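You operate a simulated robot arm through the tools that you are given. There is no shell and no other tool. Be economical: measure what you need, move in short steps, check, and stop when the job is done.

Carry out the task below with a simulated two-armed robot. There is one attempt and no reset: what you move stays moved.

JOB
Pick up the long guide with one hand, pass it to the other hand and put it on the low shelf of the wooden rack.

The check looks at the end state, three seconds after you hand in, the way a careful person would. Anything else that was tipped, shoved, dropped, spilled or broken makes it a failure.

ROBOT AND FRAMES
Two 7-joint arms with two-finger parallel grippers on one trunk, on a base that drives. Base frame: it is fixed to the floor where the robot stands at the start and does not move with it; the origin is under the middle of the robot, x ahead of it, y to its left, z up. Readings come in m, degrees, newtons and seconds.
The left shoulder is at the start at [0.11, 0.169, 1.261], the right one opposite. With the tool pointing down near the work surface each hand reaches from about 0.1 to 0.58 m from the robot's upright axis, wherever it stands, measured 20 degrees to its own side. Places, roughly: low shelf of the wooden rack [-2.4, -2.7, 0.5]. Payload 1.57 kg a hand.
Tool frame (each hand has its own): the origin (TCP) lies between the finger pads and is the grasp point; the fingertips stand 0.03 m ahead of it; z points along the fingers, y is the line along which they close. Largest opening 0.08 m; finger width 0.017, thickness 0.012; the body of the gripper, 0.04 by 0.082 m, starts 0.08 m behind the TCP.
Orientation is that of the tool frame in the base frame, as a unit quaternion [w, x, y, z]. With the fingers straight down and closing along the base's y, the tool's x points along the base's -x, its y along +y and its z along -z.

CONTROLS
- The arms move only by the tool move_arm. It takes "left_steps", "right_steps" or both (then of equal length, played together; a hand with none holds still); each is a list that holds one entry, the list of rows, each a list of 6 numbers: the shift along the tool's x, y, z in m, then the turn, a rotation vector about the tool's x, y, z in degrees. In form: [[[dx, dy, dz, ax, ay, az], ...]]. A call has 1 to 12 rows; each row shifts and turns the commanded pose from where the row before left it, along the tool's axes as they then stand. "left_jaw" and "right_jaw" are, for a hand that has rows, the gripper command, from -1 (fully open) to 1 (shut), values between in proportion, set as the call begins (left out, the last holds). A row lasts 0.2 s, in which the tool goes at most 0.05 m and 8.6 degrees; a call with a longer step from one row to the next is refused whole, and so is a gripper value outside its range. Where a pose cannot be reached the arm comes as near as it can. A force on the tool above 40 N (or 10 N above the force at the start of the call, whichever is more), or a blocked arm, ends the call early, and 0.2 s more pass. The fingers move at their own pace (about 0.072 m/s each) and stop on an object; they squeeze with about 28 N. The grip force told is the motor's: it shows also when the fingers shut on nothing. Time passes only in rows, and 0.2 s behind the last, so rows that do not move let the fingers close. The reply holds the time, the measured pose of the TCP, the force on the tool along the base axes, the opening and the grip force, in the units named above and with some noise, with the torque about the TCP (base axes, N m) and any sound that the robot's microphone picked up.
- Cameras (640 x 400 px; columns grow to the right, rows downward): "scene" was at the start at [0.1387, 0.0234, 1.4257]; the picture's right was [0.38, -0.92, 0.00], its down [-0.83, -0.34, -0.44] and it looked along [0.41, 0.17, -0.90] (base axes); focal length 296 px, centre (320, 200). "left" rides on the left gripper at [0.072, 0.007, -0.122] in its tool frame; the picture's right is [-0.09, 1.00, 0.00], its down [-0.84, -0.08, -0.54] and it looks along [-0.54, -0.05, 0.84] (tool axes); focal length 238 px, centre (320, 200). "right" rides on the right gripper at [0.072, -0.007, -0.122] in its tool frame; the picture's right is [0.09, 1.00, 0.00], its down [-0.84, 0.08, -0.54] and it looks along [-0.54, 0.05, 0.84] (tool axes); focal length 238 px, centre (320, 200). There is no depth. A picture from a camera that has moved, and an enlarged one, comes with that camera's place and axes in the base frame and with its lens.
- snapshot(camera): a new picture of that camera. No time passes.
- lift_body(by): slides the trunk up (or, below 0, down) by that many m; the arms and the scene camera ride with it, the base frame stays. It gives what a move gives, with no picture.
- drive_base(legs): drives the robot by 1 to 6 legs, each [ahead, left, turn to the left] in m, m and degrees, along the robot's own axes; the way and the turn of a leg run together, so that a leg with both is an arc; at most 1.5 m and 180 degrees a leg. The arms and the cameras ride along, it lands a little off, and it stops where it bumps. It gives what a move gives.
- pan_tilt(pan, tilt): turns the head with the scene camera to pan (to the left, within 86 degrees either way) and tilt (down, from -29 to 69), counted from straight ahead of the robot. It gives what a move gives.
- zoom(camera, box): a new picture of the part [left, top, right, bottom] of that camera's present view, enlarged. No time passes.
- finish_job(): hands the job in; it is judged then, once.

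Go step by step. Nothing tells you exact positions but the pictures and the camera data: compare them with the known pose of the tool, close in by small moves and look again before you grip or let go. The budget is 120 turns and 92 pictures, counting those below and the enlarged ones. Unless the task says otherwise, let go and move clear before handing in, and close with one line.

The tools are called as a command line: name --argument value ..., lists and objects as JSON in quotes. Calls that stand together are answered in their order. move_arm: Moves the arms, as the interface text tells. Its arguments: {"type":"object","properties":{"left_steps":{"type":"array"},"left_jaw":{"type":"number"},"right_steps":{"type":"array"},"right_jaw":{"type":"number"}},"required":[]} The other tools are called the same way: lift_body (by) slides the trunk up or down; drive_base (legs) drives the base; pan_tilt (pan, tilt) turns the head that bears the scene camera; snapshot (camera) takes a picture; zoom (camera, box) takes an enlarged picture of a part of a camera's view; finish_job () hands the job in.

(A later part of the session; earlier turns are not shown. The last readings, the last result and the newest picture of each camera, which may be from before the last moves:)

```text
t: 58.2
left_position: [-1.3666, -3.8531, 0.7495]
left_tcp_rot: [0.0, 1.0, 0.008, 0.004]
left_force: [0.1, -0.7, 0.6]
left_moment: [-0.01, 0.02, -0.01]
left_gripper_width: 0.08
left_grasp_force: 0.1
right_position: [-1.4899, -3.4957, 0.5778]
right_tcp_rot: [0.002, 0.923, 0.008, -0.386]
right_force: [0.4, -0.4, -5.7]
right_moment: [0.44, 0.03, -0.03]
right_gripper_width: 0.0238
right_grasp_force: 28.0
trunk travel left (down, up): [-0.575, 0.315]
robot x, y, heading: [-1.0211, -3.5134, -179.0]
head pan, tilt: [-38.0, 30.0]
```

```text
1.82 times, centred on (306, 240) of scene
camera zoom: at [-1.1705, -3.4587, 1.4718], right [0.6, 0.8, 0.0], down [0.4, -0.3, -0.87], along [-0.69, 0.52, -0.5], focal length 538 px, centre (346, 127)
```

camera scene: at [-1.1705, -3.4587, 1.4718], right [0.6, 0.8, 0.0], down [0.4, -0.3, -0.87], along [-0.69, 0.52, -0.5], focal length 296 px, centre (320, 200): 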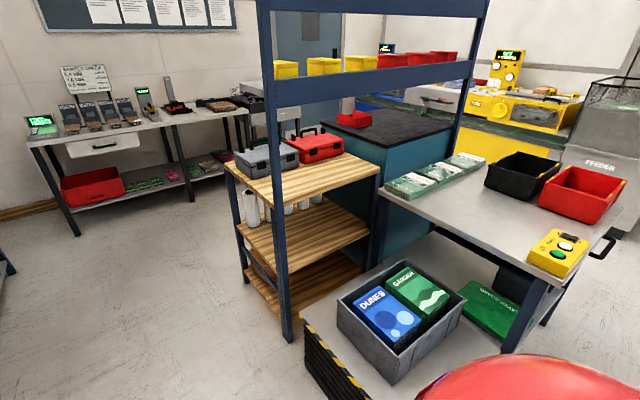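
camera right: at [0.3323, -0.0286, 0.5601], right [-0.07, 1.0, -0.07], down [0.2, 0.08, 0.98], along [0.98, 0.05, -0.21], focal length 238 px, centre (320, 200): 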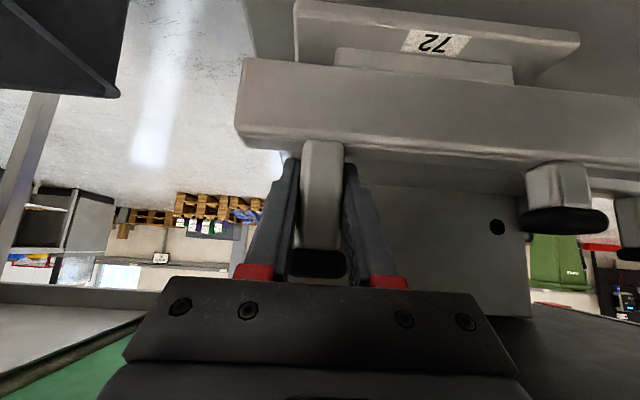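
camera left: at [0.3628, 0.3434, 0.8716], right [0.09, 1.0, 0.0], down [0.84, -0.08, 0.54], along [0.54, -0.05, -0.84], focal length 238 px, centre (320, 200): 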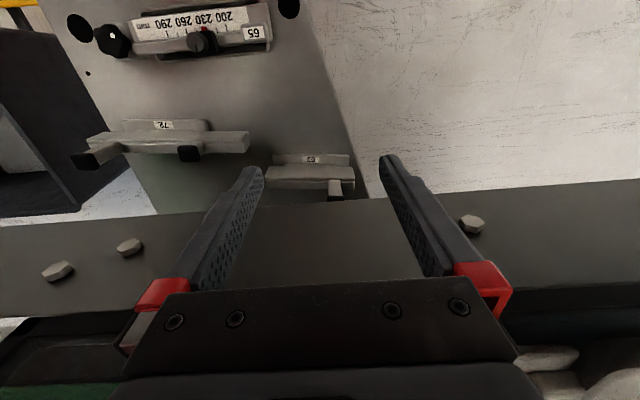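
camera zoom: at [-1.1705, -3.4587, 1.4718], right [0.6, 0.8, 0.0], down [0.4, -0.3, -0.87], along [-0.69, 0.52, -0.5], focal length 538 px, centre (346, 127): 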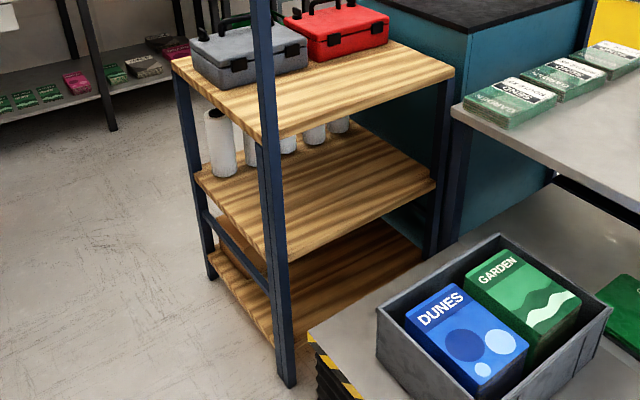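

The middle wooden board (z ≈ 0.5) matches the given low shelf; its south side is open and tubes stand along x ≈ -2.5. First the hand-over here in the open: I turn the left hand nearly level, closing sideways.

move_arm --left_steps '[[[-0.03, 0, 0, 0, 0, 0], [-0.03, 0, 0, 0, -8.3, 0], [0, 0, 0, 0, -8.3, 0], [0, 0, 0, 0, -8.3, 0], [0, 0, 0, 0, -8.3, 0], [0, 0, 0, 0, -8.3, 0], [0, 0, 0, 0, -8.3, 0], [0, 0, 0, 0, -8.3, 0], [0, 0, 0, 0, -8.3, 0], [0, 0, 0, 0, -8.3, 0], [0, 0, 0, 0, 0, 0]]]'

pan_tilt --pan 5 --tilt 60

snapshot --camera "scene"

snapshot --camera "left"

```text
t: 60.6
left_position: [-1.4408, -3.8722, 0.7369]
left_tcp_rot: [0.005, 0.796, 0.007, -0.605]
left_force: [0.7, 0.7, -0.5]
left_moment: [-0.01, 0.02, 0.01]
left_gripper_width: 0.0801
left_grasp_force: 0.0
left hand out of reach, approached as far as the arm can: row 4, 5
right_position: [-1.4896, -3.4956, 0.5774]
right_tcp_rot: [0.002, 0.923, 0.008, -0.386]
right_force: [-0.2, 0.4, -7.0]
right_moment: [0.42, 0.07, 0.01]
right_gripper_width: 0.0241
right_grasp_force: 28.2
trunk travel left (down, up): [-0.575, 0.315]
robot x, y, heading: [-1.0206, -3.5127, -179.0]
head pan, tilt: [-38.0, 30.0]
```

```text
t: 61.7
left_position: [-1.4401, -3.8727, 0.7365]
left_tcp_rot: [0.005, 0.796, 0.006, -0.605]
left_force: [-0.3, -0.7, -0.3]
left_moment: [0.04, 0.01, -0.02]
left_gripper_width: 0.0799
left_grasp_force: 0.1
right_position: [-1.489, -3.4956, 0.5767]
right_tcp_rot: [0.003, 0.922, 0.009, -0.386]
right_force: [0.4, 1.0, -6.4]
right_moment: [0.41, 0.03, -0.02]
right_gripper_width: 0.024
right_grasp_force: 28.3
trunk travel left (down, up): [-0.575, 0.315]
robot x, y, heading: [-1.0216, -3.5111, -179.1]
head pan, tilt: [5.0, 60.0]
```

```text
57 pictures are left
camera scene: at [-1.1647, -3.5201, 1.4297], right [-0.1, 0.99, 0.0], down [0.86, 0.09, -0.5], along [-0.5, -0.05, -0.87], focal length 296 px, centre (320, 200)
```

scene: 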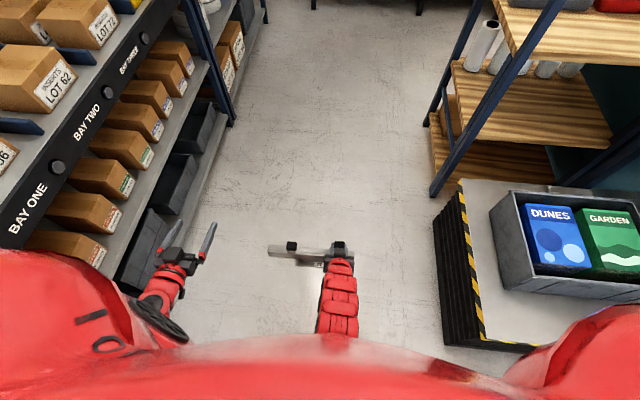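

```text
56 pictures are left
camera left: at [-1.3037, -3.8767, 0.7008], right [-0.01, -1.0, 0.09], down [0.29, 0.08, 0.95], along [-0.96, 0.03, 0.29], focal length 238 px, centre (320, 200)
```

left: 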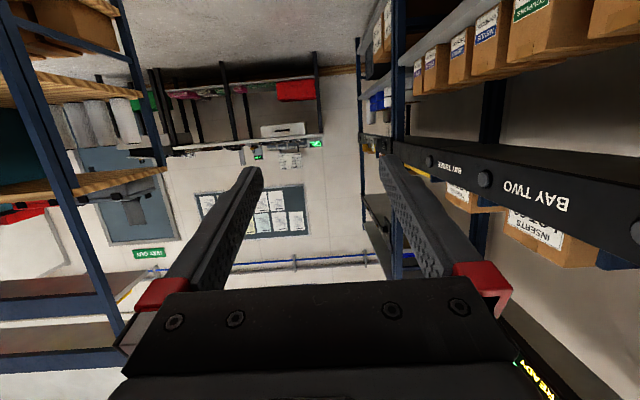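

The left hand is about 15° below level, closing sideways. I bring it to a stand-off 10 cm in front of the left (short) post, at about (-1.49, -3.63, 0.56).

move_arm --left_steps '[[[0, 0, -0.03, 0, 0, 0], [0.0265, -0.04, 0, 0, 0, 0], [0.0265, -0.04, 0, 0, 0, 0], [0.0265, -0.04, 0, 0, 0, 0], [0.0265, -0.04, 0, 0, 0, 0], [0.0265, -0.04, 0, 0, 0, 0], [0.0265, -0.04, 0, 0, 0, 0], [0, 0, 0, 0, 0, 0]]]'

snapshot --camera "left"

zoom --camera "scene" --box '[220, 200, 412, 320]'

```text
t: 63.7
left_position: [-1.3911, -3.7213, 0.5922]
left_tcp_rot: [0.066, 0.792, -0.134, -0.592]
left_force: [-0.5, 0.3, 0.1]
left_moment: [-0.02, 0.0, 0.01]
left_gripper_width: 0.0798
left_grasp_force: 0.1
right_position: [-1.4917, -3.4944, 0.5767]
right_tcp_rot: [0.001, 0.922, 0.011, -0.388]
right_force: [-0.4, 0.7, -5.8]
right_moment: [0.41, 0.05, 0.01]
right_gripper_width: 0.0236
right_grasp_force: 27.9
trunk travel left (down, up): [-0.575, 0.315]
robot x, y, heading: [-1.0164, -3.5066, -179.3]
head pan, tilt: [5.0, 60.0]
stopped in row 8 (left hand): the arm was blocked; the commanded pose is now the measured one
```

```text
55 pictures are left
camera left: at [-1.2565, -3.7548, 0.565], right [-0.16, -0.92, 0.35], down [0.31, 0.29, 0.91], along [-0.94, 0.25, 0.24], focal length 238 px, centre (320, 200)
```

left: 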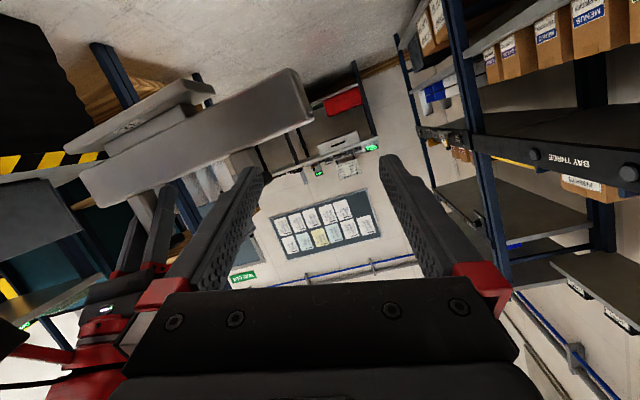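

```text
3.33 times, centred on (316, 260) of scene
camera zoom: at [-1.1646, -3.5201, 1.4297], right [-0.1, 0.99, 0.0], down [0.86, 0.09, -0.5], along [-0.5, -0.05, -0.87], focal length 986 px, centre (333, 0)
```

zoom: 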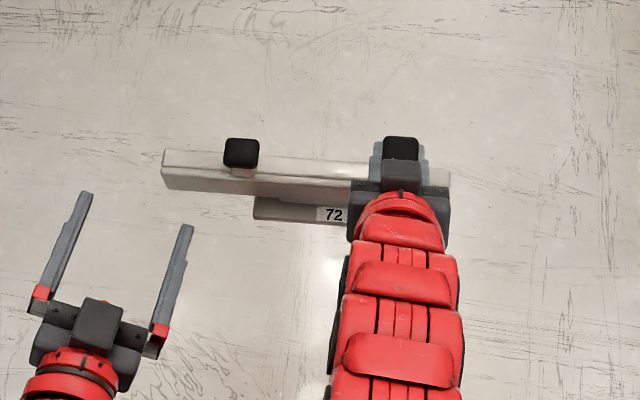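

The left arm was blocked so close to the body. I take it back outward, straighten it, and move the guide 8 cm ahead and 8 cm to the left, where the left arm has room.

move_arm --left_steps '[[[-0.01, 0.03, 0, -0.7, 0, -4], [-0.015, 0.035, 0, -1.1, 0, -6], [-0.015, 0.035, 0, -1.2, -0.4, -6], [-0.015, 0.03, 0, -1.1, -0.4, -1.1], [0, 0, 0, 0, 0, 0]]]' --right_steps '[[[0, 0, 0, 0, 0, 0], [-0.019, 0.027, 0.019, 0, 0, 0], [-0.019, 0.027, 0.019, 0, 0, 0], [-0.019, 0.026, 0.019, 0, 0, 0], [0, 0, 0, 0, 0, 0]]]'

zoom --camera "scene" --box '[140, 160, 460, 360]'

```text
t: 64.9
left_position: [-1.4154, -3.8399, 0.6643]
left_tcp_rot: [0.006, 0.796, 0.007, -0.605]
left_force: [0.3, 0.0, 0.6]
left_moment: [-0.04, -0.03, -0.05]
left_gripper_width: 0.08
left_grasp_force: 0.1
right_position: [-1.5683, -3.5747, 0.5762]
right_tcp_rot: [0.001, 0.923, 0.011, -0.386]
right_force: [-0.4, -0.2, -6.3]
right_moment: [0.4, 0.07, 0.02]
right_gripper_width: 0.0238
right_grasp_force: 27.7
trunk travel left (down, up): [-0.575, 0.315]
robot x, y, heading: [-1.0173, -3.5092, -179.2]
head pan, tilt: [5.0, 60.0]
```

```text
2.00 times, centred on (300, 260) of scene
camera zoom: at [-1.164, -3.52, 1.4297], right [-0.1, 0.99, 0.0], down [0.86, 0.09, -0.5], along [-0.5, -0.05, -0.87], focal length 592 px, centre (360, 80)
```

zoom: 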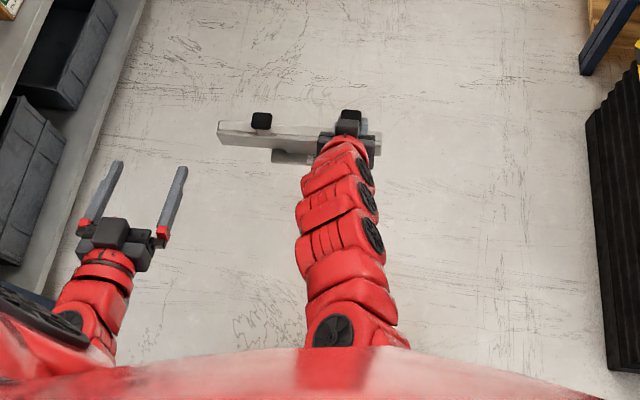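

move_arm --left_steps '[[[0.0147, -0.0327, 0.0217, 0, 0, 0], [0.0147, -0.0327, 0.0217, 0, 0, 0], [0.0147, -0.0327, 0.0217, 0, 0, 0], [0.0147, -0.0327, 0.0217, 0, 0, 0], [0, 0, 0, 0, 0, 0]]]'

snapshot --camera "left"

zoom --camera "scene" --box '[220, 190, 380, 290]'

```text
t: 66.1
left_position: [-1.485, -3.7109, 0.585]
left_tcp_rot: [0.005, 0.796, 0.007, -0.605]
left_force: [0.1, -1.3, 0.1]
left_moment: [-0.01, -0.03, 0.0]
left_gripper_width: 0.0798
left_grasp_force: 0.1
right_position: [-1.5681, -3.5753, 0.577]
right_tcp_rot: [0.001, 0.922, 0.01, -0.386]
right_force: [0.0, 0.0, -6.0]
right_moment: [0.41, 0.06, -0.04]
right_gripper_width: 0.0238
right_grasp_force: 27.7
trunk travel left (down, up): [-0.575, 0.315]
robot x, y, heading: [-1.0184, -3.5091, -178.8]
head pan, tilt: [5.0, 60.0]
```

```text
52 pictures are left
camera left: at [-1.3478, -3.7144, 0.5497], right [-0.01, -1.0, 0.09], down [0.29, 0.08, 0.95], along [-0.96, 0.03, 0.29], focal length 238 px, centre (320, 200)
```

left: 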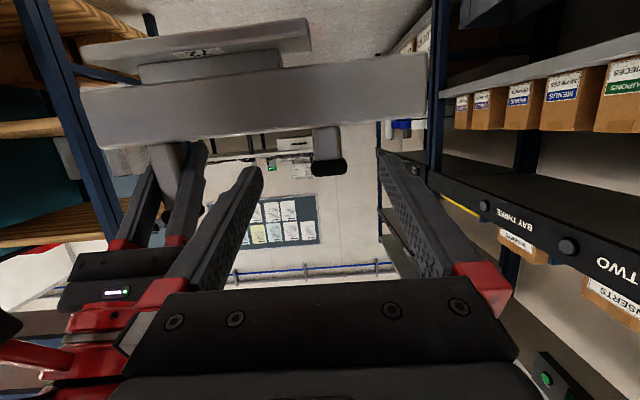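

```text
4.00 times, centred on (300, 240) of scene
camera zoom: at [-1.1645, -3.5203, 1.4297], right [-0.1, 0.99, 0.0], down [0.86, 0.09, -0.5], along [-0.5, -0.05, -0.87], focal length 1183 px, centre (400, 40)
```

zoom: 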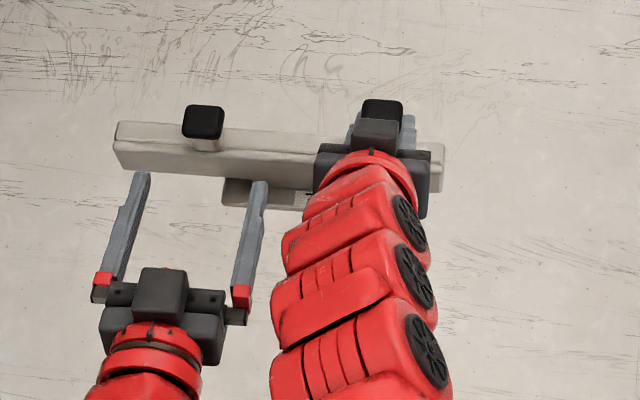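

The stem spans z ≈ 0.548–0.576, a 28 mm gap. I flatten the left hand to 10°, shift 6 mm left, advance half of the way and look again.

move_arm --left_steps '[[[0.003, 0.003, 0, 0, -2.8, 0], [0.003, 0.003, 0, 0, -2.8, 0], [0, 0, 0.022, 0, 0, 0], [0, 0, 0.022, 0, 0, 0], [0, 0, 0, 0, 0, 0]]]'

zoom --camera "left" --box '[160, 50, 480, 250]'

zoom --camera "scene" --box '[220, 190, 380, 290]'

```text
t: 67.3
left_position: [-1.5256, -3.7172, 0.5706]
left_tcp_rot: [0.006, 0.767, 0.004, -0.642]
left_force: [-0.4, -0.8, -0.9]
left_moment: [0.0, 0.01, 0.01]
left_gripper_width: 0.0801
left_grasp_force: 0.0
right_position: [-1.5728, -3.5704, 0.5796]
right_tcp_rot: [-0.001, 0.921, 0.007, -0.388]
right_force: [-0.2, -0.2, -6.0]
right_moment: [0.42, 0.06, 0.01]
right_gripper_width: 0.0239
right_grasp_force: 28.4
trunk travel left (down, up): [-0.575, 0.315]
robot x, y, heading: [-1.0141, -3.5148, -178.9]
head pan, tilt: [5.0, 60.0]
```

```text
2.00 times, centred on (320, 150) of left
camera zoom: at [-1.393, -3.7219, 0.5213], right [0.0, -1.0, 0.09], down [0.38, 0.09, 0.92], along [-0.92, 0.04, 0.38], focal length 477 px, centre (320, 300)
```

zoom: 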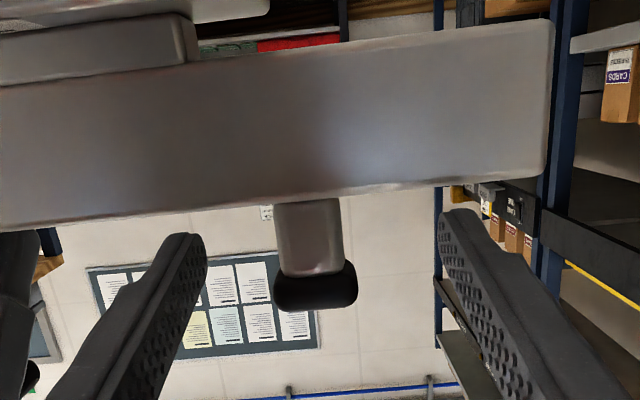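

```text
4.00 times, centred on (300, 240) of scene
camera zoom: at [-1.1646, -3.52, 1.4297], right [-0.1, 0.99, 0.0], down [0.86, 0.09, -0.5], along [-0.5, -0.05, -0.87], focal length 1183 px, centre (400, 40)
```

zoom: 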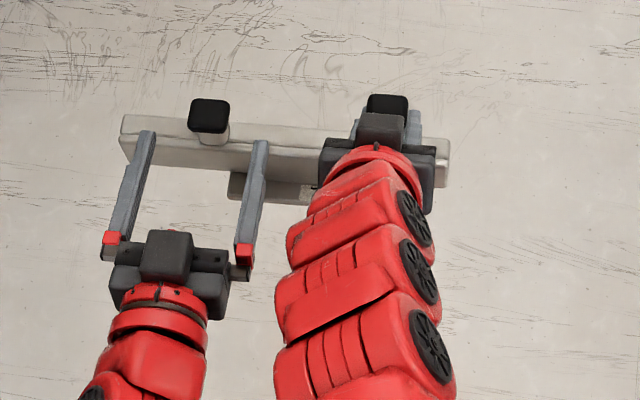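

move_arm --left_steps '[[[-0.004, -0.004, 0, 0, 0, 0], [0, 0, 0.024, 0, 0, 0], [0, 0, 0.023, 0, 0, 0], [0, 0, 0, 0, 0, 0]]]'

zoom --camera "left" --box '[160, 50, 480, 250]'

zoom --camera "scene" --box '[220, 190, 380, 290]'

```text
t: 68.3
left_position: [-1.572, -3.712, 0.5646]
left_tcp_rot: [0.005, 0.768, 0.006, -0.641]
left_force: [0.2, 0.0, 0.6]
left_moment: [-0.01, -0.03, 0.03]
left_gripper_width: 0.08
left_grasp_force: 0.1
right_position: [-1.5715, -3.5732, 0.5788]
right_tcp_rot: [0.0, 0.922, 0.004, -0.388]
right_force: [-0.3, 1.0, -5.2]
right_moment: [0.4, 0.06, 0.03]
right_gripper_width: 0.024
right_grasp_force: 27.9
trunk travel left (down, up): [-0.575, 0.315]
robot x, y, heading: [-1.0192, -3.5098, -179.0]
head pan, tilt: [5.0, 60.0]
```

```text
2.00 times, centred on (320, 150) of left
camera zoom: at [-1.4387, -3.7158, 0.5166], right [0.0, -1.0, 0.09], down [0.38, 0.08, 0.92], along [-0.92, 0.04, 0.38], focal length 477 px, centre (320, 300)
```

zoom: 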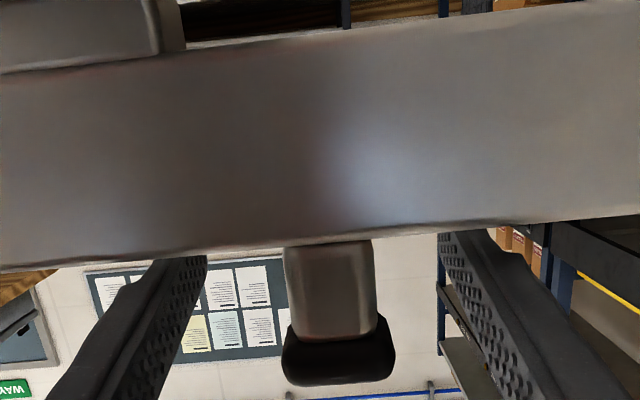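

```text
4.00 times, centred on (300, 240) of scene
camera zoom: at [-1.1647, -3.52, 1.4296], right [-0.1, 0.99, 0.0], down [0.86, 0.09, -0.5], along [-0.5, -0.05, -0.87], focal length 1183 px, centre (400, 40)
```

zoom: 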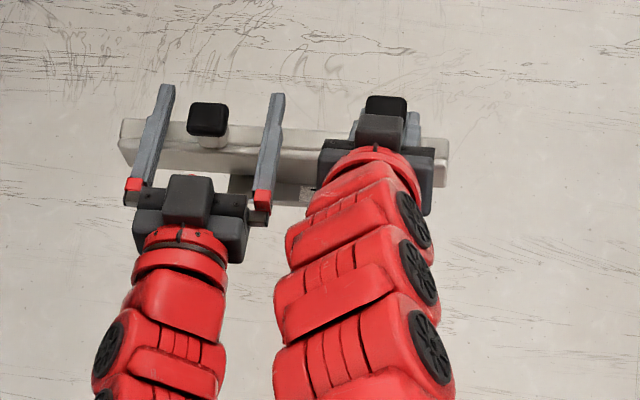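

The stem sits centred between the left pads. I close the left gripper while the right still holds.

move_arm --left_steps '[[[0, 0, 0, 0, 0, 0], [0, 0, 0, 0, 0, 0], [0, 0, 0, 0, 0, 0], [0, 0, 0, 0, 0, 0], [0, 0, 0, 0, 0, 0]]]' --left_jaw 1

zoom --camera "left" --box '[160, 50, 480, 250]'

```text
t: 69.5
left_position: [-1.5732, -3.7136, 0.566]
left_tcp_rot: [0.007, 0.768, 0.006, -0.641]
left_force: [-1.2, 4.7, 0.2]
left_moment: [-0.33, -0.08, 0.0]
left_gripper_width: 0.0319
left_grasp_force: 28.1
right_position: [-1.5716, -3.572, 0.5774]
right_tcp_rot: [0.0, 0.921, 0.007, -0.388]
right_force: [2.3, -6.2, 0.0]
right_moment: [-0.16, 0.1, 0.2]
right_gripper_width: 0.0236
right_grasp_force: 27.9
trunk travel left (down, up): [-0.575, 0.315]
robot x, y, heading: [-1.0164, -3.5164, -179.1]
head pan, tilt: [5.0, 60.0]
```

```text
2.00 times, centred on (320, 150) of left
camera zoom: at [-1.4398, -3.7191, 0.5174], right [0.0, -1.0, 0.09], down [0.38, 0.09, 0.92], along [-0.92, 0.04, 0.38], focal length 477 px, centre (320, 300)
```

zoom: 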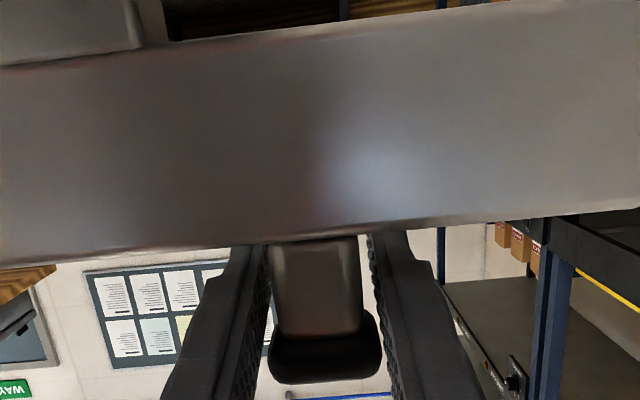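

The pads caught the cap again (32 mm). I open, level the hand more, lower it 3 mm and close on the stem.

move_arm --left_steps '[[[0, 0, 0, 0, 0, 0], [0, 0, 0, 0, 0, 0], [0, 0, 0, 0, -3.2, 0], [0.003, 0, 0, 0, -3.2, 0], [0, 0, 0, 0, 0, 0]]]' --left_jaw -0.4

move_arm --left_steps '[[[0, 0, 0, 0, 0, 0], [0, 0, 0, 0, 0, 0], [0, 0, 0, 0, 0, 0], [0, 0, 0, 0, 0, 0]]]' --left_jaw 1

zoom --camera "left" --box '[160, 50, 480, 250]'

```text
t: 70.7
left_position: [-1.5743, -3.7139, 0.565]
left_tcp_rot: [0.007, 0.729, 0.007, -0.685]
left_force: [-1.3, 0.0, 0.7]
left_moment: [0.02, 0.01, 0.02]
left_gripper_width: 0.0561
left_grasp_force: 0.0
right_position: [-1.5671, -3.5752, 0.5761]
right_tcp_rot: [0.0, 0.923, 0.01, -0.385]
right_force: [-0.2, 0.9, -5.8]
right_moment: [0.43, 0.02, -0.01]
right_gripper_width: 0.0241
right_grasp_force: 27.9
trunk travel left (down, up): [-0.575, 0.315]
robot x, y, heading: [-1.0177, -3.5111, -179.3]
head pan, tilt: [5.0, 60.0]
```

```text
t: 71.7
left_position: [-1.5742, -3.7163, 0.5656]
left_tcp_rot: [0.008, 0.729, 0.008, -0.684]
left_force: [-8.4, -23.5, 0.1]
left_moment: [0.29, 0.1, 0.48]
left_gripper_width: 0.0319
left_grasp_force: 28.4
right_position: [-1.5684, -3.5736, 0.5769]
right_tcp_rot: [0.0, 0.922, 0.01, -0.387]
right_force: [7.5, 23.5, -3.9]
right_moment: [0.15, -0.15, 0.53]
right_gripper_width: 0.0238
right_grasp_force: 27.9
trunk travel left (down, up): [-0.575, 0.315]
robot x, y, heading: [-1.0171, -3.5062, -179.1]
head pan, tilt: [5.0, 60.0]
```

```text
2.00 times, centred on (320, 150) of left
camera zoom: at [-1.4474, -3.7204, 0.5011], right [0.02, -1.0, 0.09], down [0.49, 0.09, 0.87], along [-0.87, 0.03, 0.49], focal length 477 px, centre (320, 300)
```

zoom: 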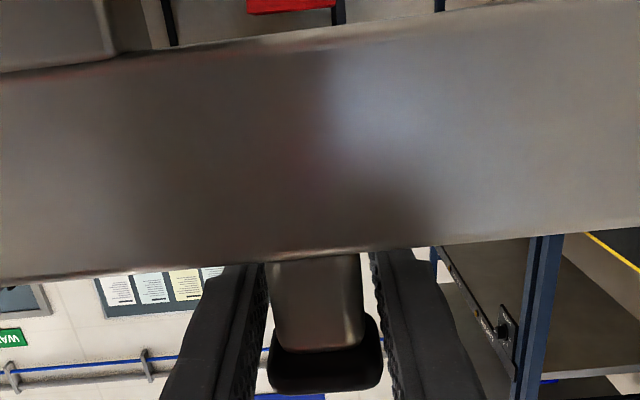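

move_arm --left_steps '[[[0, 0, 0, 0, 0, 0], [0, 0, 0, 0, 0, 0], [0.003, -0.002, 0, 0, 0, 0], [0.004, 0, 0, 0, 0, 0], [0, 0, 0, 0, 0, 0]]]' --left_jaw -0.4

zoom --camera "left" --box '[160, 50, 480, 250]'

```text
t: 72.9
left_position: [-1.5745, -3.711, 0.5572]
left_tcp_rot: [0.006, 0.73, 0.006, -0.683]
left_force: [0.5, 0.1, 0.1]
left_moment: [-0.03, 0.0, -0.01]
left_gripper_width: 0.0561
left_grasp_force: 0.0
right_position: [-1.5686, -3.5746, 0.5777]
right_tcp_rot: [0.001, 0.922, 0.01, -0.387]
right_force: [-1.0, -0.9, -5.9]
right_moment: [0.45, 0.03, -0.01]
right_gripper_width: 0.024
right_grasp_force: 27.9
trunk travel left (down, up): [-0.575, 0.315]
robot x, y, heading: [-1.0194, -3.5091, -179.0]
head pan, tilt: [5.0, 60.0]
```

```text
2.00 times, centred on (320, 150) of left
camera zoom: at [-1.4476, -3.7167, 0.4935], right [0.01, -1.0, 0.09], down [0.49, 0.09, 0.87], along [-0.87, 0.03, 0.48], focal length 477 px, centre (320, 300)
```

zoom: 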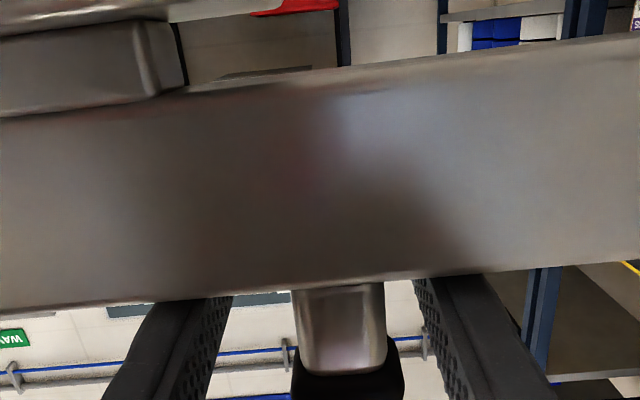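

No contact with the bar yet at z 0.557. I centre by 4 mm and close.

move_arm --left_steps '[[[0, 0.004, 0, 0, 0, 0], [0, 0, 0, 0, 0, 0], [0, 0, 0, 0, 0, 0], [0, 0, 0, 0, 0, 0], [0, 0, 0, 0, 0, 0]]]' --left_jaw 1

zoom --camera "left" --box '[160, 50, 480, 250]'

```text
t: 74.1
left_position: [-1.5744, -3.7164, 0.558]
left_tcp_rot: [0.006, 0.73, 0.006, -0.684]
left_force: [-3.4, -11.4, -0.1]
left_moment: [0.33, -0.13, 0.17]
left_gripper_width: 0.0237
left_grasp_force: 27.9
right_position: [-1.5685, -3.5737, 0.5765]
right_tcp_rot: [0.0, 0.922, 0.01, -0.386]
right_force: [2.7, 12.3, -4.2]
right_moment: [0.33, 0.12, 0.21]
right_gripper_width: 0.0241
right_grasp_force: 27.9
trunk travel left (down, up): [-0.575, 0.315]
robot x, y, heading: [-1.0194, -3.511, -179.2]
head pan, tilt: [5.0, 60.0]
```

```text
2.00 times, centred on (320, 150) of left
camera zoom: at [-1.4476, -3.7211, 0.4939], right [0.01, -1.0, 0.09], down [0.49, 0.09, 0.87], along [-0.87, 0.03, 0.48], focal length 477 px, centre (320, 300)
```

zoom: 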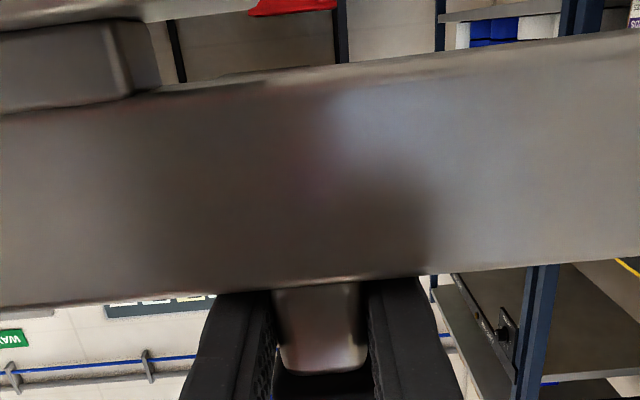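

The left hand holds the stem (24 mm). Now the right hand opens.

move_arm --right_steps '[[[0, 0, 0, 0, 0, 0], [0, 0, 0, 0, 0, 0], [0, 0, 0, 0, 0, 0], [0, 0, 0, 0, 0, 0]]]' --right_jaw -1

snapshot --camera "right"

zoom --camera "scene" --box '[220, 190, 380, 290]'

```text
t: 75.1
left_position: [-1.5742, -3.7154, 0.5571]
left_tcp_rot: [0.006, 0.729, 0.006, -0.684]
left_force: [-0.5, 0.0, -0.3]
left_moment: [-0.41, 0.07, -0.05]
left_gripper_width: 0.024
left_grasp_force: 27.9
right_position: [-1.5684, -3.5748, 0.5785]
right_tcp_rot: [0.001, 0.922, 0.009, -0.387]
right_force: [0.0, 0.8, -0.6]
right_moment: [0.0, 0.01, 0.01]
right_gripper_width: 0.0801
right_grasp_force: 0.1
trunk travel left (down, up): [-0.575, 0.315]
robot x, y, heading: [-1.0177, -3.5048, -178.9]
head pan, tilt: [5.0, 60.0]
```

```text
42 pictures are left
camera right: at [-1.4316, -3.5657, 0.611], right [0.08, -0.99, -0.07], down [-0.2, -0.09, 0.98], along [-0.98, -0.07, -0.2], focal length 238 px, centre (320, 200)
```

right: 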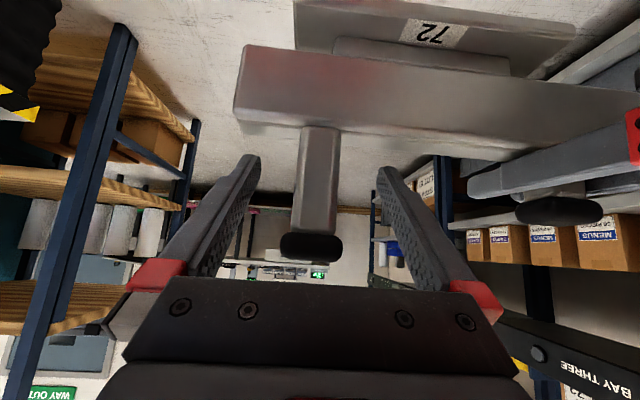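

```text
4.00 times, centred on (300, 240) of scene
camera zoom: at [-1.1648, -3.5202, 1.4296], right [-0.1, 0.99, 0.0], down [0.86, 0.09, -0.5], along [-0.5, -0.05, -0.87], focal length 1183 px, centre (400, 40)
```

zoom: 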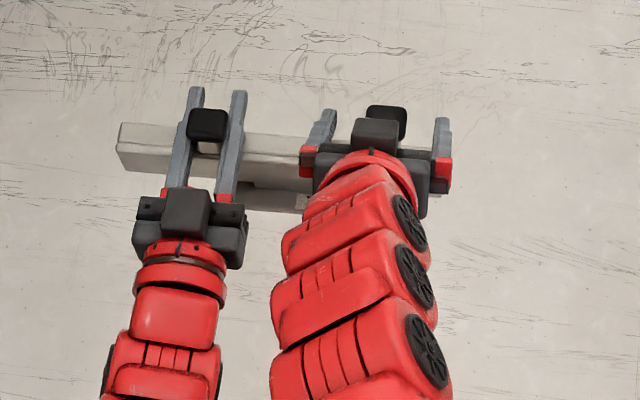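

The guide hangs on the left hand alone with no sag. I withdraw the right hand and check the load.

move_arm --right_steps '[[[0, 0, -0.03, 0, 0, 0], [0, 0, -0.035, 0, 0, 0], [-0.02, 0, -0.035, 0, 0, 0], [-0.02, -0.03, -0.02, 0, 0, 0], [0, -0.04, 0, 0, 0, 0], [0, -0.04, 0, 0, 0, 0]]]'

snapshot --camera "scene"

snapshot --camera "right"

```text
t: 76.5
left_position: [-1.574, -3.715, 0.5578]
left_tcp_rot: [0.008, 0.729, 0.008, -0.684]
left_force: [-0.4, 0.1, 0.3]
left_moment: [-0.4, 0.06, -0.01]
left_gripper_width: 0.0239
left_grasp_force: 27.9
right_position: [-1.5143, -3.4638, 0.6909]
right_tcp_rot: [0.001, 0.922, 0.01, -0.387]
right_force: [-0.3, 0.2, 0.8]
right_moment: [-0.02, -0.02, 0.0]
right_gripper_width: 0.08
right_grasp_force: 0.0
trunk travel left (down, up): [-0.575, 0.315]
robot x, y, heading: [-1.0196, -3.5125, -178.7]
head pan, tilt: [5.0, 60.0]
```

```text
40 pictures are left
camera scene: at [-1.1647, -3.5194, 1.4296], right [-0.1, 0.99, 0.0], down [0.86, 0.09, -0.5], along [-0.5, -0.05, -0.87], focal length 296 px, centre (320, 200)
```

scene: 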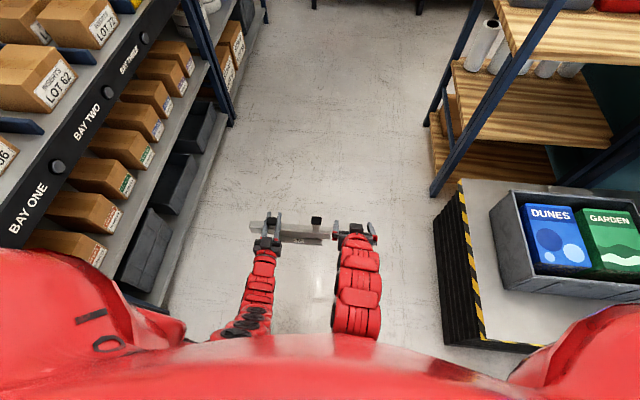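

```text
39 pictures are left
camera right: at [-1.3767, -3.4545, 0.7248], right [0.08, -0.99, -0.07], down [-0.2, -0.09, 0.98], along [-0.98, -0.07, -0.2], focal length 238 px, centre (320, 200)
```

right: 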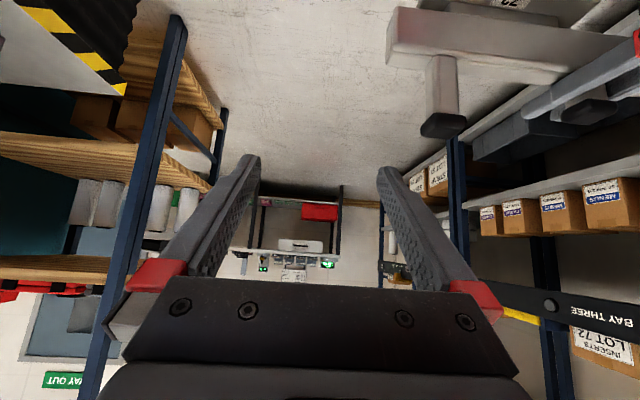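

The left hand now carries the guide. I tuck the right arm away, raise the trunk 8 cm, and drive west along the aisle, keeping south of the rack, to face it from its open south side.

move_arm --right_steps '[[[0.0107, -0.033, -0.0247, 0, 0, 0], [0.0107, -0.033, -0.0247, 0, 0, 0], [0.0107, -0.033, -0.0247, 0, 0, 0], [0.0107, -0.033, -0.0247, 0, 0, 0], [0.0107, -0.033, -0.0247, 0, 0, 0], [0.0107, -0.033, -0.0247, 0, 0, 0]]]'

lift_body --by 0.08

drive_base --legs '[[1.1, 0.22, 0]]'

pan_tilt --pan -50 --tilt 35

snapshot --camera "scene"

```text
t: 77.9
left_position: [-1.5788, -3.7077, 0.5568]
left_tcp_rot: [0.012, 0.733, 0.001, -0.68]
left_force: [0.6, 0.1, 0.1]
left_moment: [-0.41, 0.12, -0.04]
left_gripper_width: 0.0239
left_grasp_force: 28.1
right_position: [-1.4367, -3.296, 0.6605]
right_tcp_rot: [0.006, 0.922, 0.021, -0.386]
right_force: [-0.6, 0.2, -0.5]
right_moment: [-0.03, 0.0, -0.01]
right_gripper_width: 0.08
right_grasp_force: 0.1
right hand out of reach, approached as far as the arm can: row 2, 3, 4, 5, 6
trunk travel left (down, up): [-0.575, 0.315]
robot x, y, heading: [-1.0188, -3.5102, -178.9]
head pan, tilt: [5.0, 60.0]
```

```text
t: 79.1
left_position: [-1.5809, -3.7113, 0.6328]
left_tcp_rot: [0.01, 0.734, 0.004, -0.679]
left_force: [0.4, 0.3, -6.1]
left_moment: [-0.39, 0.15, 0.01]
left_gripper_width: 0.0238
left_grasp_force: 27.7
right_position: [-1.4431, -3.2934, 0.7446]
right_tcp_rot: [-0.001, 0.92, 0.011, -0.391]
right_force: [0.5, 0.3, -0.5]
right_moment: [0.03, 0.0, -0.01]
right_gripper_width: 0.0802
right_grasp_force: 0.1
trunk travel left (down, up): [-0.655, 0.235]
robot x, y, heading: [-1.0208, -3.5113, -178.9]
head pan, tilt: [5.0, 60.0]
```

```text
t: 84.7
left_position: [-2.6653, -3.9399, 0.6306]
left_tcp_rot: [0.005, 0.734, -0.001, -0.679]
left_force: [0.2, -0.6, -5.9]
left_moment: [-0.42, 0.13, -0.01]
left_gripper_width: 0.0239
left_grasp_force: 27.7
right_position: [-2.5225, -3.5258, 0.7432]
right_tcp_rot: [-0.002, 0.921, 0.008, -0.388]
right_force: [-0.8, 0.4, 0.6]
right_moment: [0.02, -0.02, 0.01]
right_gripper_width: 0.08
right_grasp_force: 0.0
trunk travel left (down, up): [-0.655, 0.235]
robot x, y, heading: [-2.1009, -3.7466, -179.8]
head pan, tilt: [5.0, 60.0]
```

```text
t: 86.0
left_position: [-2.666, -3.9401, 0.632]
left_tcp_rot: [0.005, 0.734, -0.001, -0.679]
left_force: [0.3, -0.1, -6.4]
left_moment: [-0.44, 0.06, -0.01]
left_gripper_width: 0.0239
left_grasp_force: 27.1
right_position: [-2.5228, -3.5256, 0.7449]
right_tcp_rot: [-0.003, 0.921, 0.009, -0.389]
right_force: [0.9, 0.8, 0.4]
right_moment: [0.05, 0.01, 0.01]
right_gripper_width: 0.0798
right_grasp_force: 0.1
trunk travel left (down, up): [-0.655, 0.235]
robot x, y, heading: [-2.102, -3.7449, -179.6]
head pan, tilt: [-50.0, 35.0]
```

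```text
38 pictures are left
camera scene: at [-2.256, -3.6694, 1.5415], right [0.76, 0.65, 0.01], down [0.38, -0.44, -0.81], along [-0.52, 0.62, -0.59], focal length 296 px, centre (320, 200)
```

scene: 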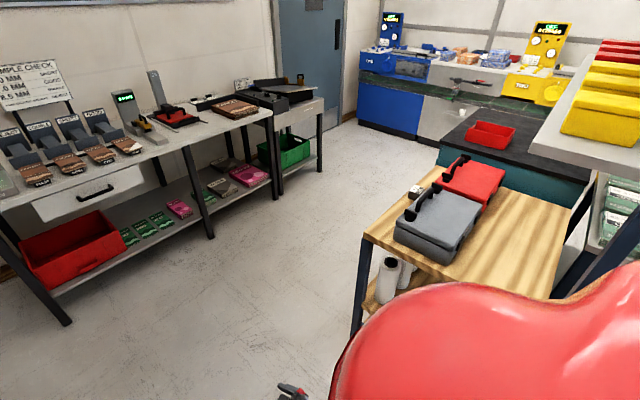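

The rack's south-west corner is near (-2.6, -3.0). I point the right hand down and pull it back, then turn right to face the rack.

move_arm --right_steps '[[[0, 0, 0, 0, 7.5, 0], [0, 0, 0, 0, 7.5, 0], [0, 0, 0, 0, 7.5, 0], [0, 0, 0, 0, 7.5, 0], [0, 0, 0, 0, 7.5, 0], [0, 0, 0, 0, 7.5, 0], [0.03, 0, -0.01, 0, 0, 0], [0.03, 0, -0.01, 0, 0, 0], [0.03, 0, -0.01, 0, 0, 0], [0.03, -0.01, -0.01, 0, 0, 0], [0.03, -0.02, -0.01, 0, 0, 0]]]'

drive_base --legs '[[0, 0, -90]]'

pan_tilt --pan 10 --tilt 45

snapshot --camera "scene"

snapshot --camera "left"

```text
t: 88.4
left_position: [-2.6589, -3.9433, 0.6385]
left_tcp_rot: [0.002, 0.729, 0.001, -0.684]
left_force: [-0.6, -0.3, -5.4]
left_moment: [-0.42, 0.07, 0.0]
left_gripper_width: 0.024
left_grasp_force: 27.9
right_position: [-2.4786, -3.554, 0.7025]
right_tcp_rot: [-0.009, 0.997, 0.008, -0.078]
right_force: [-1.1, 0.0, -0.1]
right_moment: [0.02, 0.02, -0.01]
right_gripper_width: 0.0802
right_grasp_force: 0.0
right hand out of reach, approached as far as the arm can: row 1, 2, 3, 6, 7, 8, 9, 10, 11
trunk travel left (down, up): [-0.655, 0.235]
robot x, y, heading: [-2.0995, -3.7421, -179.7]
head pan, tilt: [-50.0, 35.0]
```

```text
t: 92.6
left_position: [-2.2914, -3.1852, 0.6366]
left_tcp_rot: [0.485, -0.514, 0.518, 0.481]
left_force: [-0.3, 0.1, -5.9]
left_moment: [0.11, 0.41, 0.06]
left_gripper_width: 0.0238
left_grasp_force: 28.0
right_position: [-1.9045, -3.3703, 0.7029]
right_tcp_rot: [-0.061, 0.705, -0.705, -0.048]
right_force: [0.1, 0.0, 0.0]
right_moment: [-0.01, -0.03, 0.04]
right_gripper_width: 0.0802
right_grasp_force: 0.0
trunk travel left (down, up): [-0.655, 0.235]
robot x, y, heading: [-2.1006, -3.7428, 89.5]
head pan, tilt: [-50.0, 35.0]
```

```text
t: 93.9
left_position: [-2.2915, -3.1837, 0.637]
left_tcp_rot: [0.485, -0.514, 0.517, 0.483]
left_force: [0.3, -0.3, -5.7]
left_moment: [0.07, 0.44, -0.03]
left_gripper_width: 0.0239
left_grasp_force: 27.8
right_position: [-1.9039, -3.3704, 0.7033]
right_tcp_rot: [-0.061, 0.705, -0.705, -0.048]
right_force: [-0.6, -0.2, 0.0]
right_moment: [-0.01, 0.0, 0.0]
right_gripper_width: 0.0802
right_grasp_force: 0.1
trunk travel left (down, up): [-0.655, 0.235]
robot x, y, heading: [-2.1007, -3.7471, 89.8]
head pan, tilt: [10.0, 45.0]
```

```text
37 pictures are left
camera scene: at [-2.1129, -3.5851, 1.5291], right [0.99, 0.16, 0.0], down [0.12, -0.7, -0.71], along [-0.12, 0.7, -0.71], focal length 296 px, centre (320, 200)
```

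scene: 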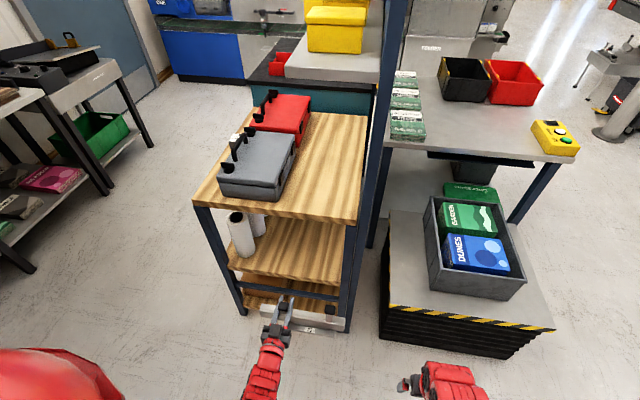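

```text
36 pictures are left
camera left: at [-2.2988, -3.3115, 0.5736], right [-1.0, 0.01, 0.09], down [0.07, -0.49, 0.87], along [0.06, 0.87, 0.48], focal length 238 px, centre (320, 200)
```

left: 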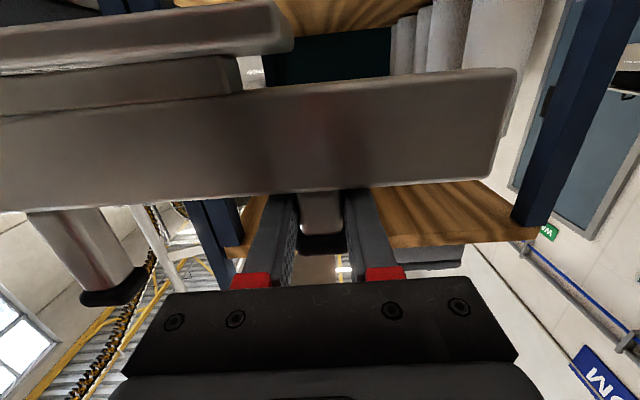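

zoom --camera "scene" --box '[190, 180, 382, 340]'

```text
2.50 times, centred on (286, 260) of scene
camera zoom: at [-2.1129, -3.5851, 1.5291], right [0.99, 0.16, 0.0], down [0.12, -0.7, -0.71], along [-0.12, 0.7, -0.71], focal length 740 px, centre (405, 50)
```

zoom: 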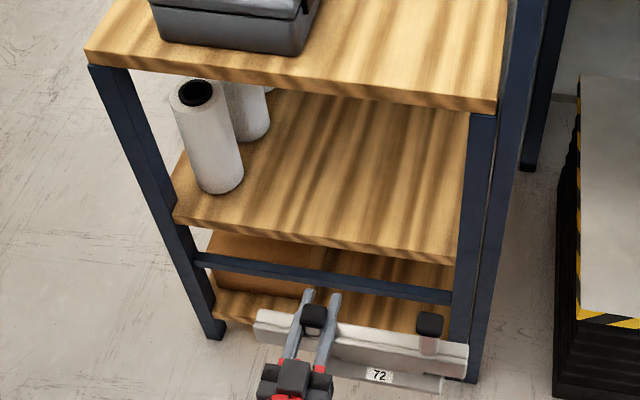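

Measured: rack edge y ≈ -2.98, shelf top z ≈ 0.48, free width x -2.127…-2.50; the guide spans x -2.372…-2.102. I shift 7.6 cm left, move the right hand further clear and drive up to the edge.

move_arm --right_steps '[[[0, -0.03, -0.03, 0, 0, 0], [0, -0.03, -0.03, 0, 0, 0], [0, -0.02, -0.03, 0, 0, 0], [0, 0, 0, 0, 0, 0]]]'

drive_base --legs '[[0, 0.076, 0], [0.1, 0, 0]]'

zoom --camera "scene" --box '[190, 180, 382, 340]'

snapshot --camera "scene"

```text
t: 94.9
left_position: [-2.2918, -3.185, 0.637]
left_tcp_rot: [0.486, -0.513, 0.518, 0.481]
left_force: [0.3, 0.0, -5.7]
left_moment: [0.14, 0.39, -0.02]
left_gripper_width: 0.024
left_grasp_force: 28.1
right_position: [-1.8974, -3.3693, 0.7087]
right_tcp_rot: [-0.06, 0.706, -0.704, -0.049]
right_force: [0.3, -0.5, 0.0]
right_moment: [0.0, -0.01, 0.02]
right_gripper_width: 0.0799
right_grasp_force: 0.1
right hand out of reach, approached as far as the arm can: row 1, 2, 3
trunk travel left (down, up): [-0.655, 0.235]
robot x, y, heading: [-2.0988, -3.7445, 89.7]
head pan, tilt: [10.0, 45.0]
```

```text
t: 96.7
left_position: [-2.3668, -3.0852, 0.6376]
left_tcp_rot: [0.484, -0.515, 0.518, 0.482]
left_force: [0.0, -0.5, -6.0]
left_moment: [0.1, 0.45, -0.02]
left_gripper_width: 0.0239
left_grasp_force: 28.0
right_position: [-1.9731, -3.2672, 0.7083]
right_tcp_rot: [-0.062, 0.706, -0.704, -0.049]
right_force: [0.3, 0.4, 0.0]
right_moment: [-0.01, -0.02, 0.02]
right_gripper_width: 0.08
right_grasp_force: 0.1
trunk travel left (down, up): [-0.655, 0.235]
robot x, y, heading: [-2.18, -3.6449, 89.7]
head pan, tilt: [10.0, 45.0]
```

```text
2.50 times, centred on (286, 260) of scene
camera zoom: at [-2.1882, -3.4842, 1.529], right [0.99, 0.17, 0.0], down [0.12, -0.7, -0.71], along [-0.12, 0.7, -0.71], focal length 740 px, centre (405, 50)
```

zoom: 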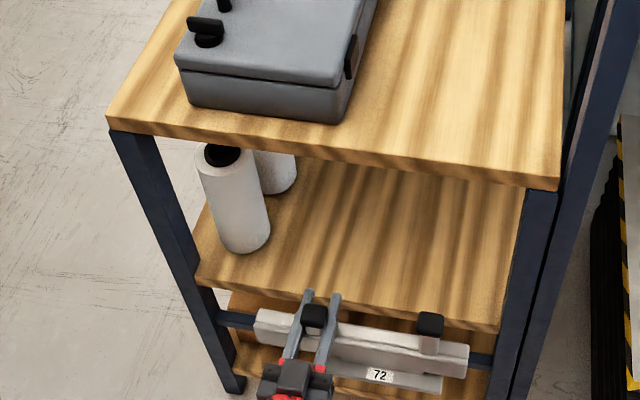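

```text
33 pictures are left
camera scene: at [-2.1882, -3.4842, 1.529], right [0.99, 0.17, 0.0], down [0.12, -0.7, -0.71], along [-0.12, 0.7, -0.71], focal length 296 px, centre (320, 200)
```

scene: 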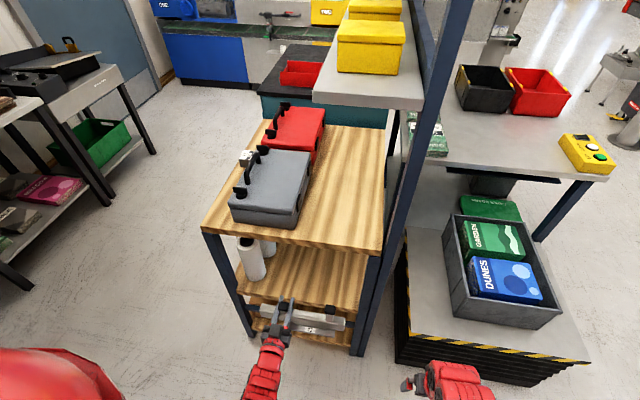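

Aligned: about 5 cm free at each end. I drive in 12 cm and look.

drive_base --legs '[[0.12, 0, 0]]'

snapshot --camera "scene"

snapshot --camera "left"

```text
t: 98.0
left_position: [-2.3666, -2.9631, 0.6376]
left_tcp_rot: [0.484, -0.515, 0.518, 0.482]
left_force: [0.0, -0.2, -5.3]
left_moment: [0.12, 0.46, 0.0]
left_gripper_width: 0.0236
left_grasp_force: 27.3
right_position: [-1.9726, -3.1472, 0.7083]
right_tcp_rot: [-0.06, 0.706, -0.704, -0.048]
right_force: [1.1, -0.6, 0.0]
right_moment: [-0.01, -0.03, -0.02]
right_gripper_width: 0.0801
right_grasp_force: 0.0
trunk travel left (down, up): [-0.655, 0.235]
robot x, y, heading: [-2.174, -3.5197, 89.9]
head pan, tilt: [10.0, 45.0]
```

```text
32 pictures are left
camera scene: at [-2.1877, -3.363, 1.529], right [0.99, 0.17, 0.0], down [0.12, -0.7, -0.71], along [-0.12, 0.7, -0.71], focal length 296 px, centre (320, 200)
```

scene: 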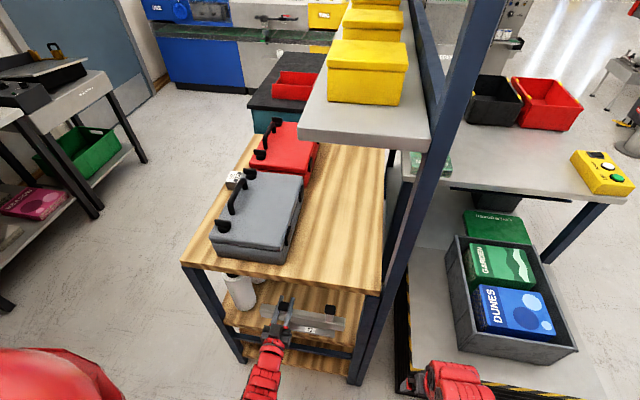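

```text
31 pictures are left
camera left: at [-2.374, -3.0904, 0.5733], right [-1.0, 0.01, 0.09], down [0.08, -0.49, 0.87], along [0.06, 0.87, 0.48], focal length 238 px, centre (320, 200)
```

left: 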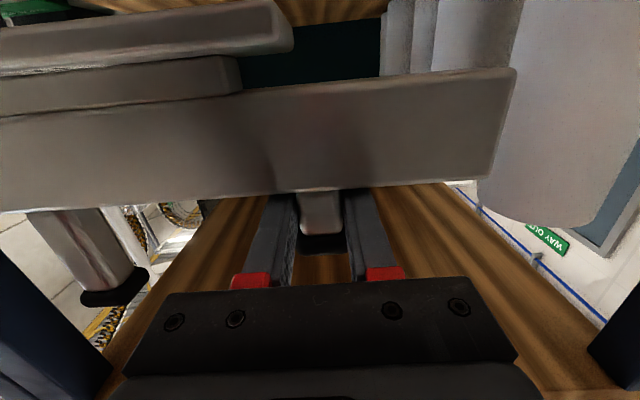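

About 4–5 cm to the nearest tube and to the post. I drive the last 7.5 cm.

drive_base --legs '[[0.075, 0, 0]]'

snapshot --camera "left"

zoom --camera "scene" --box '[170, 200, 420, 400]'

```text
t: 99.0
left_position: [-2.3666, -2.889, 0.6372]
left_tcp_rot: [0.484, -0.515, 0.518, 0.482]
left_force: [0.4, -0.3, -6.5]
left_moment: [0.09, 0.44, -0.05]
left_gripper_width: 0.024
left_grasp_force: 27.6
right_position: [-1.9733, -3.0718, 0.709]
right_tcp_rot: [-0.06, 0.707, -0.703, -0.049]
right_force: [0.2, 0.2, 0.7]
right_moment: [-0.02, 0.01, -0.01]
right_gripper_width: 0.0797
right_grasp_force: 0.0
trunk travel left (down, up): [-0.655, 0.235]
robot x, y, heading: [-2.1754, -3.4524, 89.7]
head pan, tilt: [10.0, 45.0]
```

```text
30 pictures are left
camera left: at [-2.3743, -3.0157, 0.573], right [-1.0, 0.01, 0.09], down [0.08, -0.49, 0.87], along [0.05, 0.87, 0.48], focal length 238 px, centre (320, 200)
```

left: 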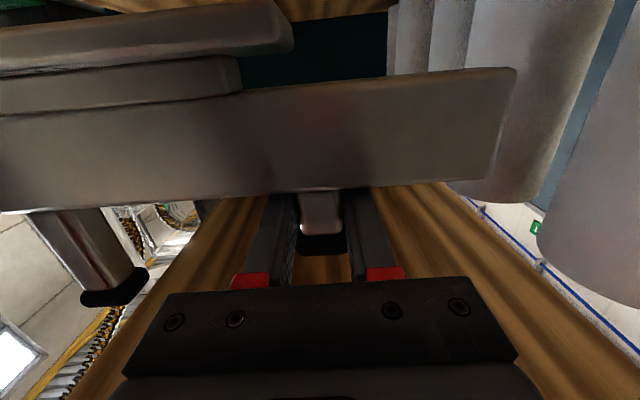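

```text
2.00 times, centred on (295, 300) of scene
camera zoom: at [-2.1875, -3.2874, 1.5289], right [0.99, 0.17, 0.0], down [0.12, -0.7, -0.71], along [-0.12, 0.7, -0.71], focal length 592 px, centre (370, 0)
```

zoom: 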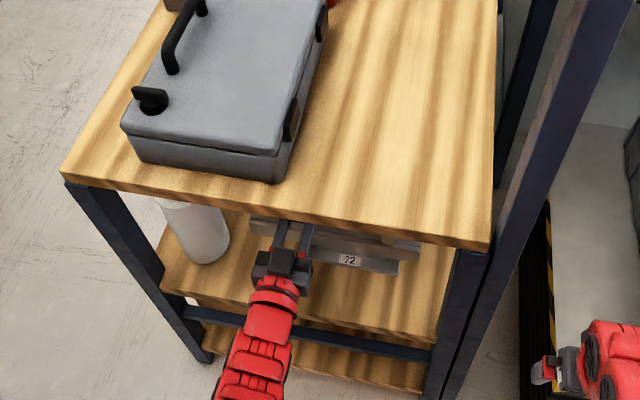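

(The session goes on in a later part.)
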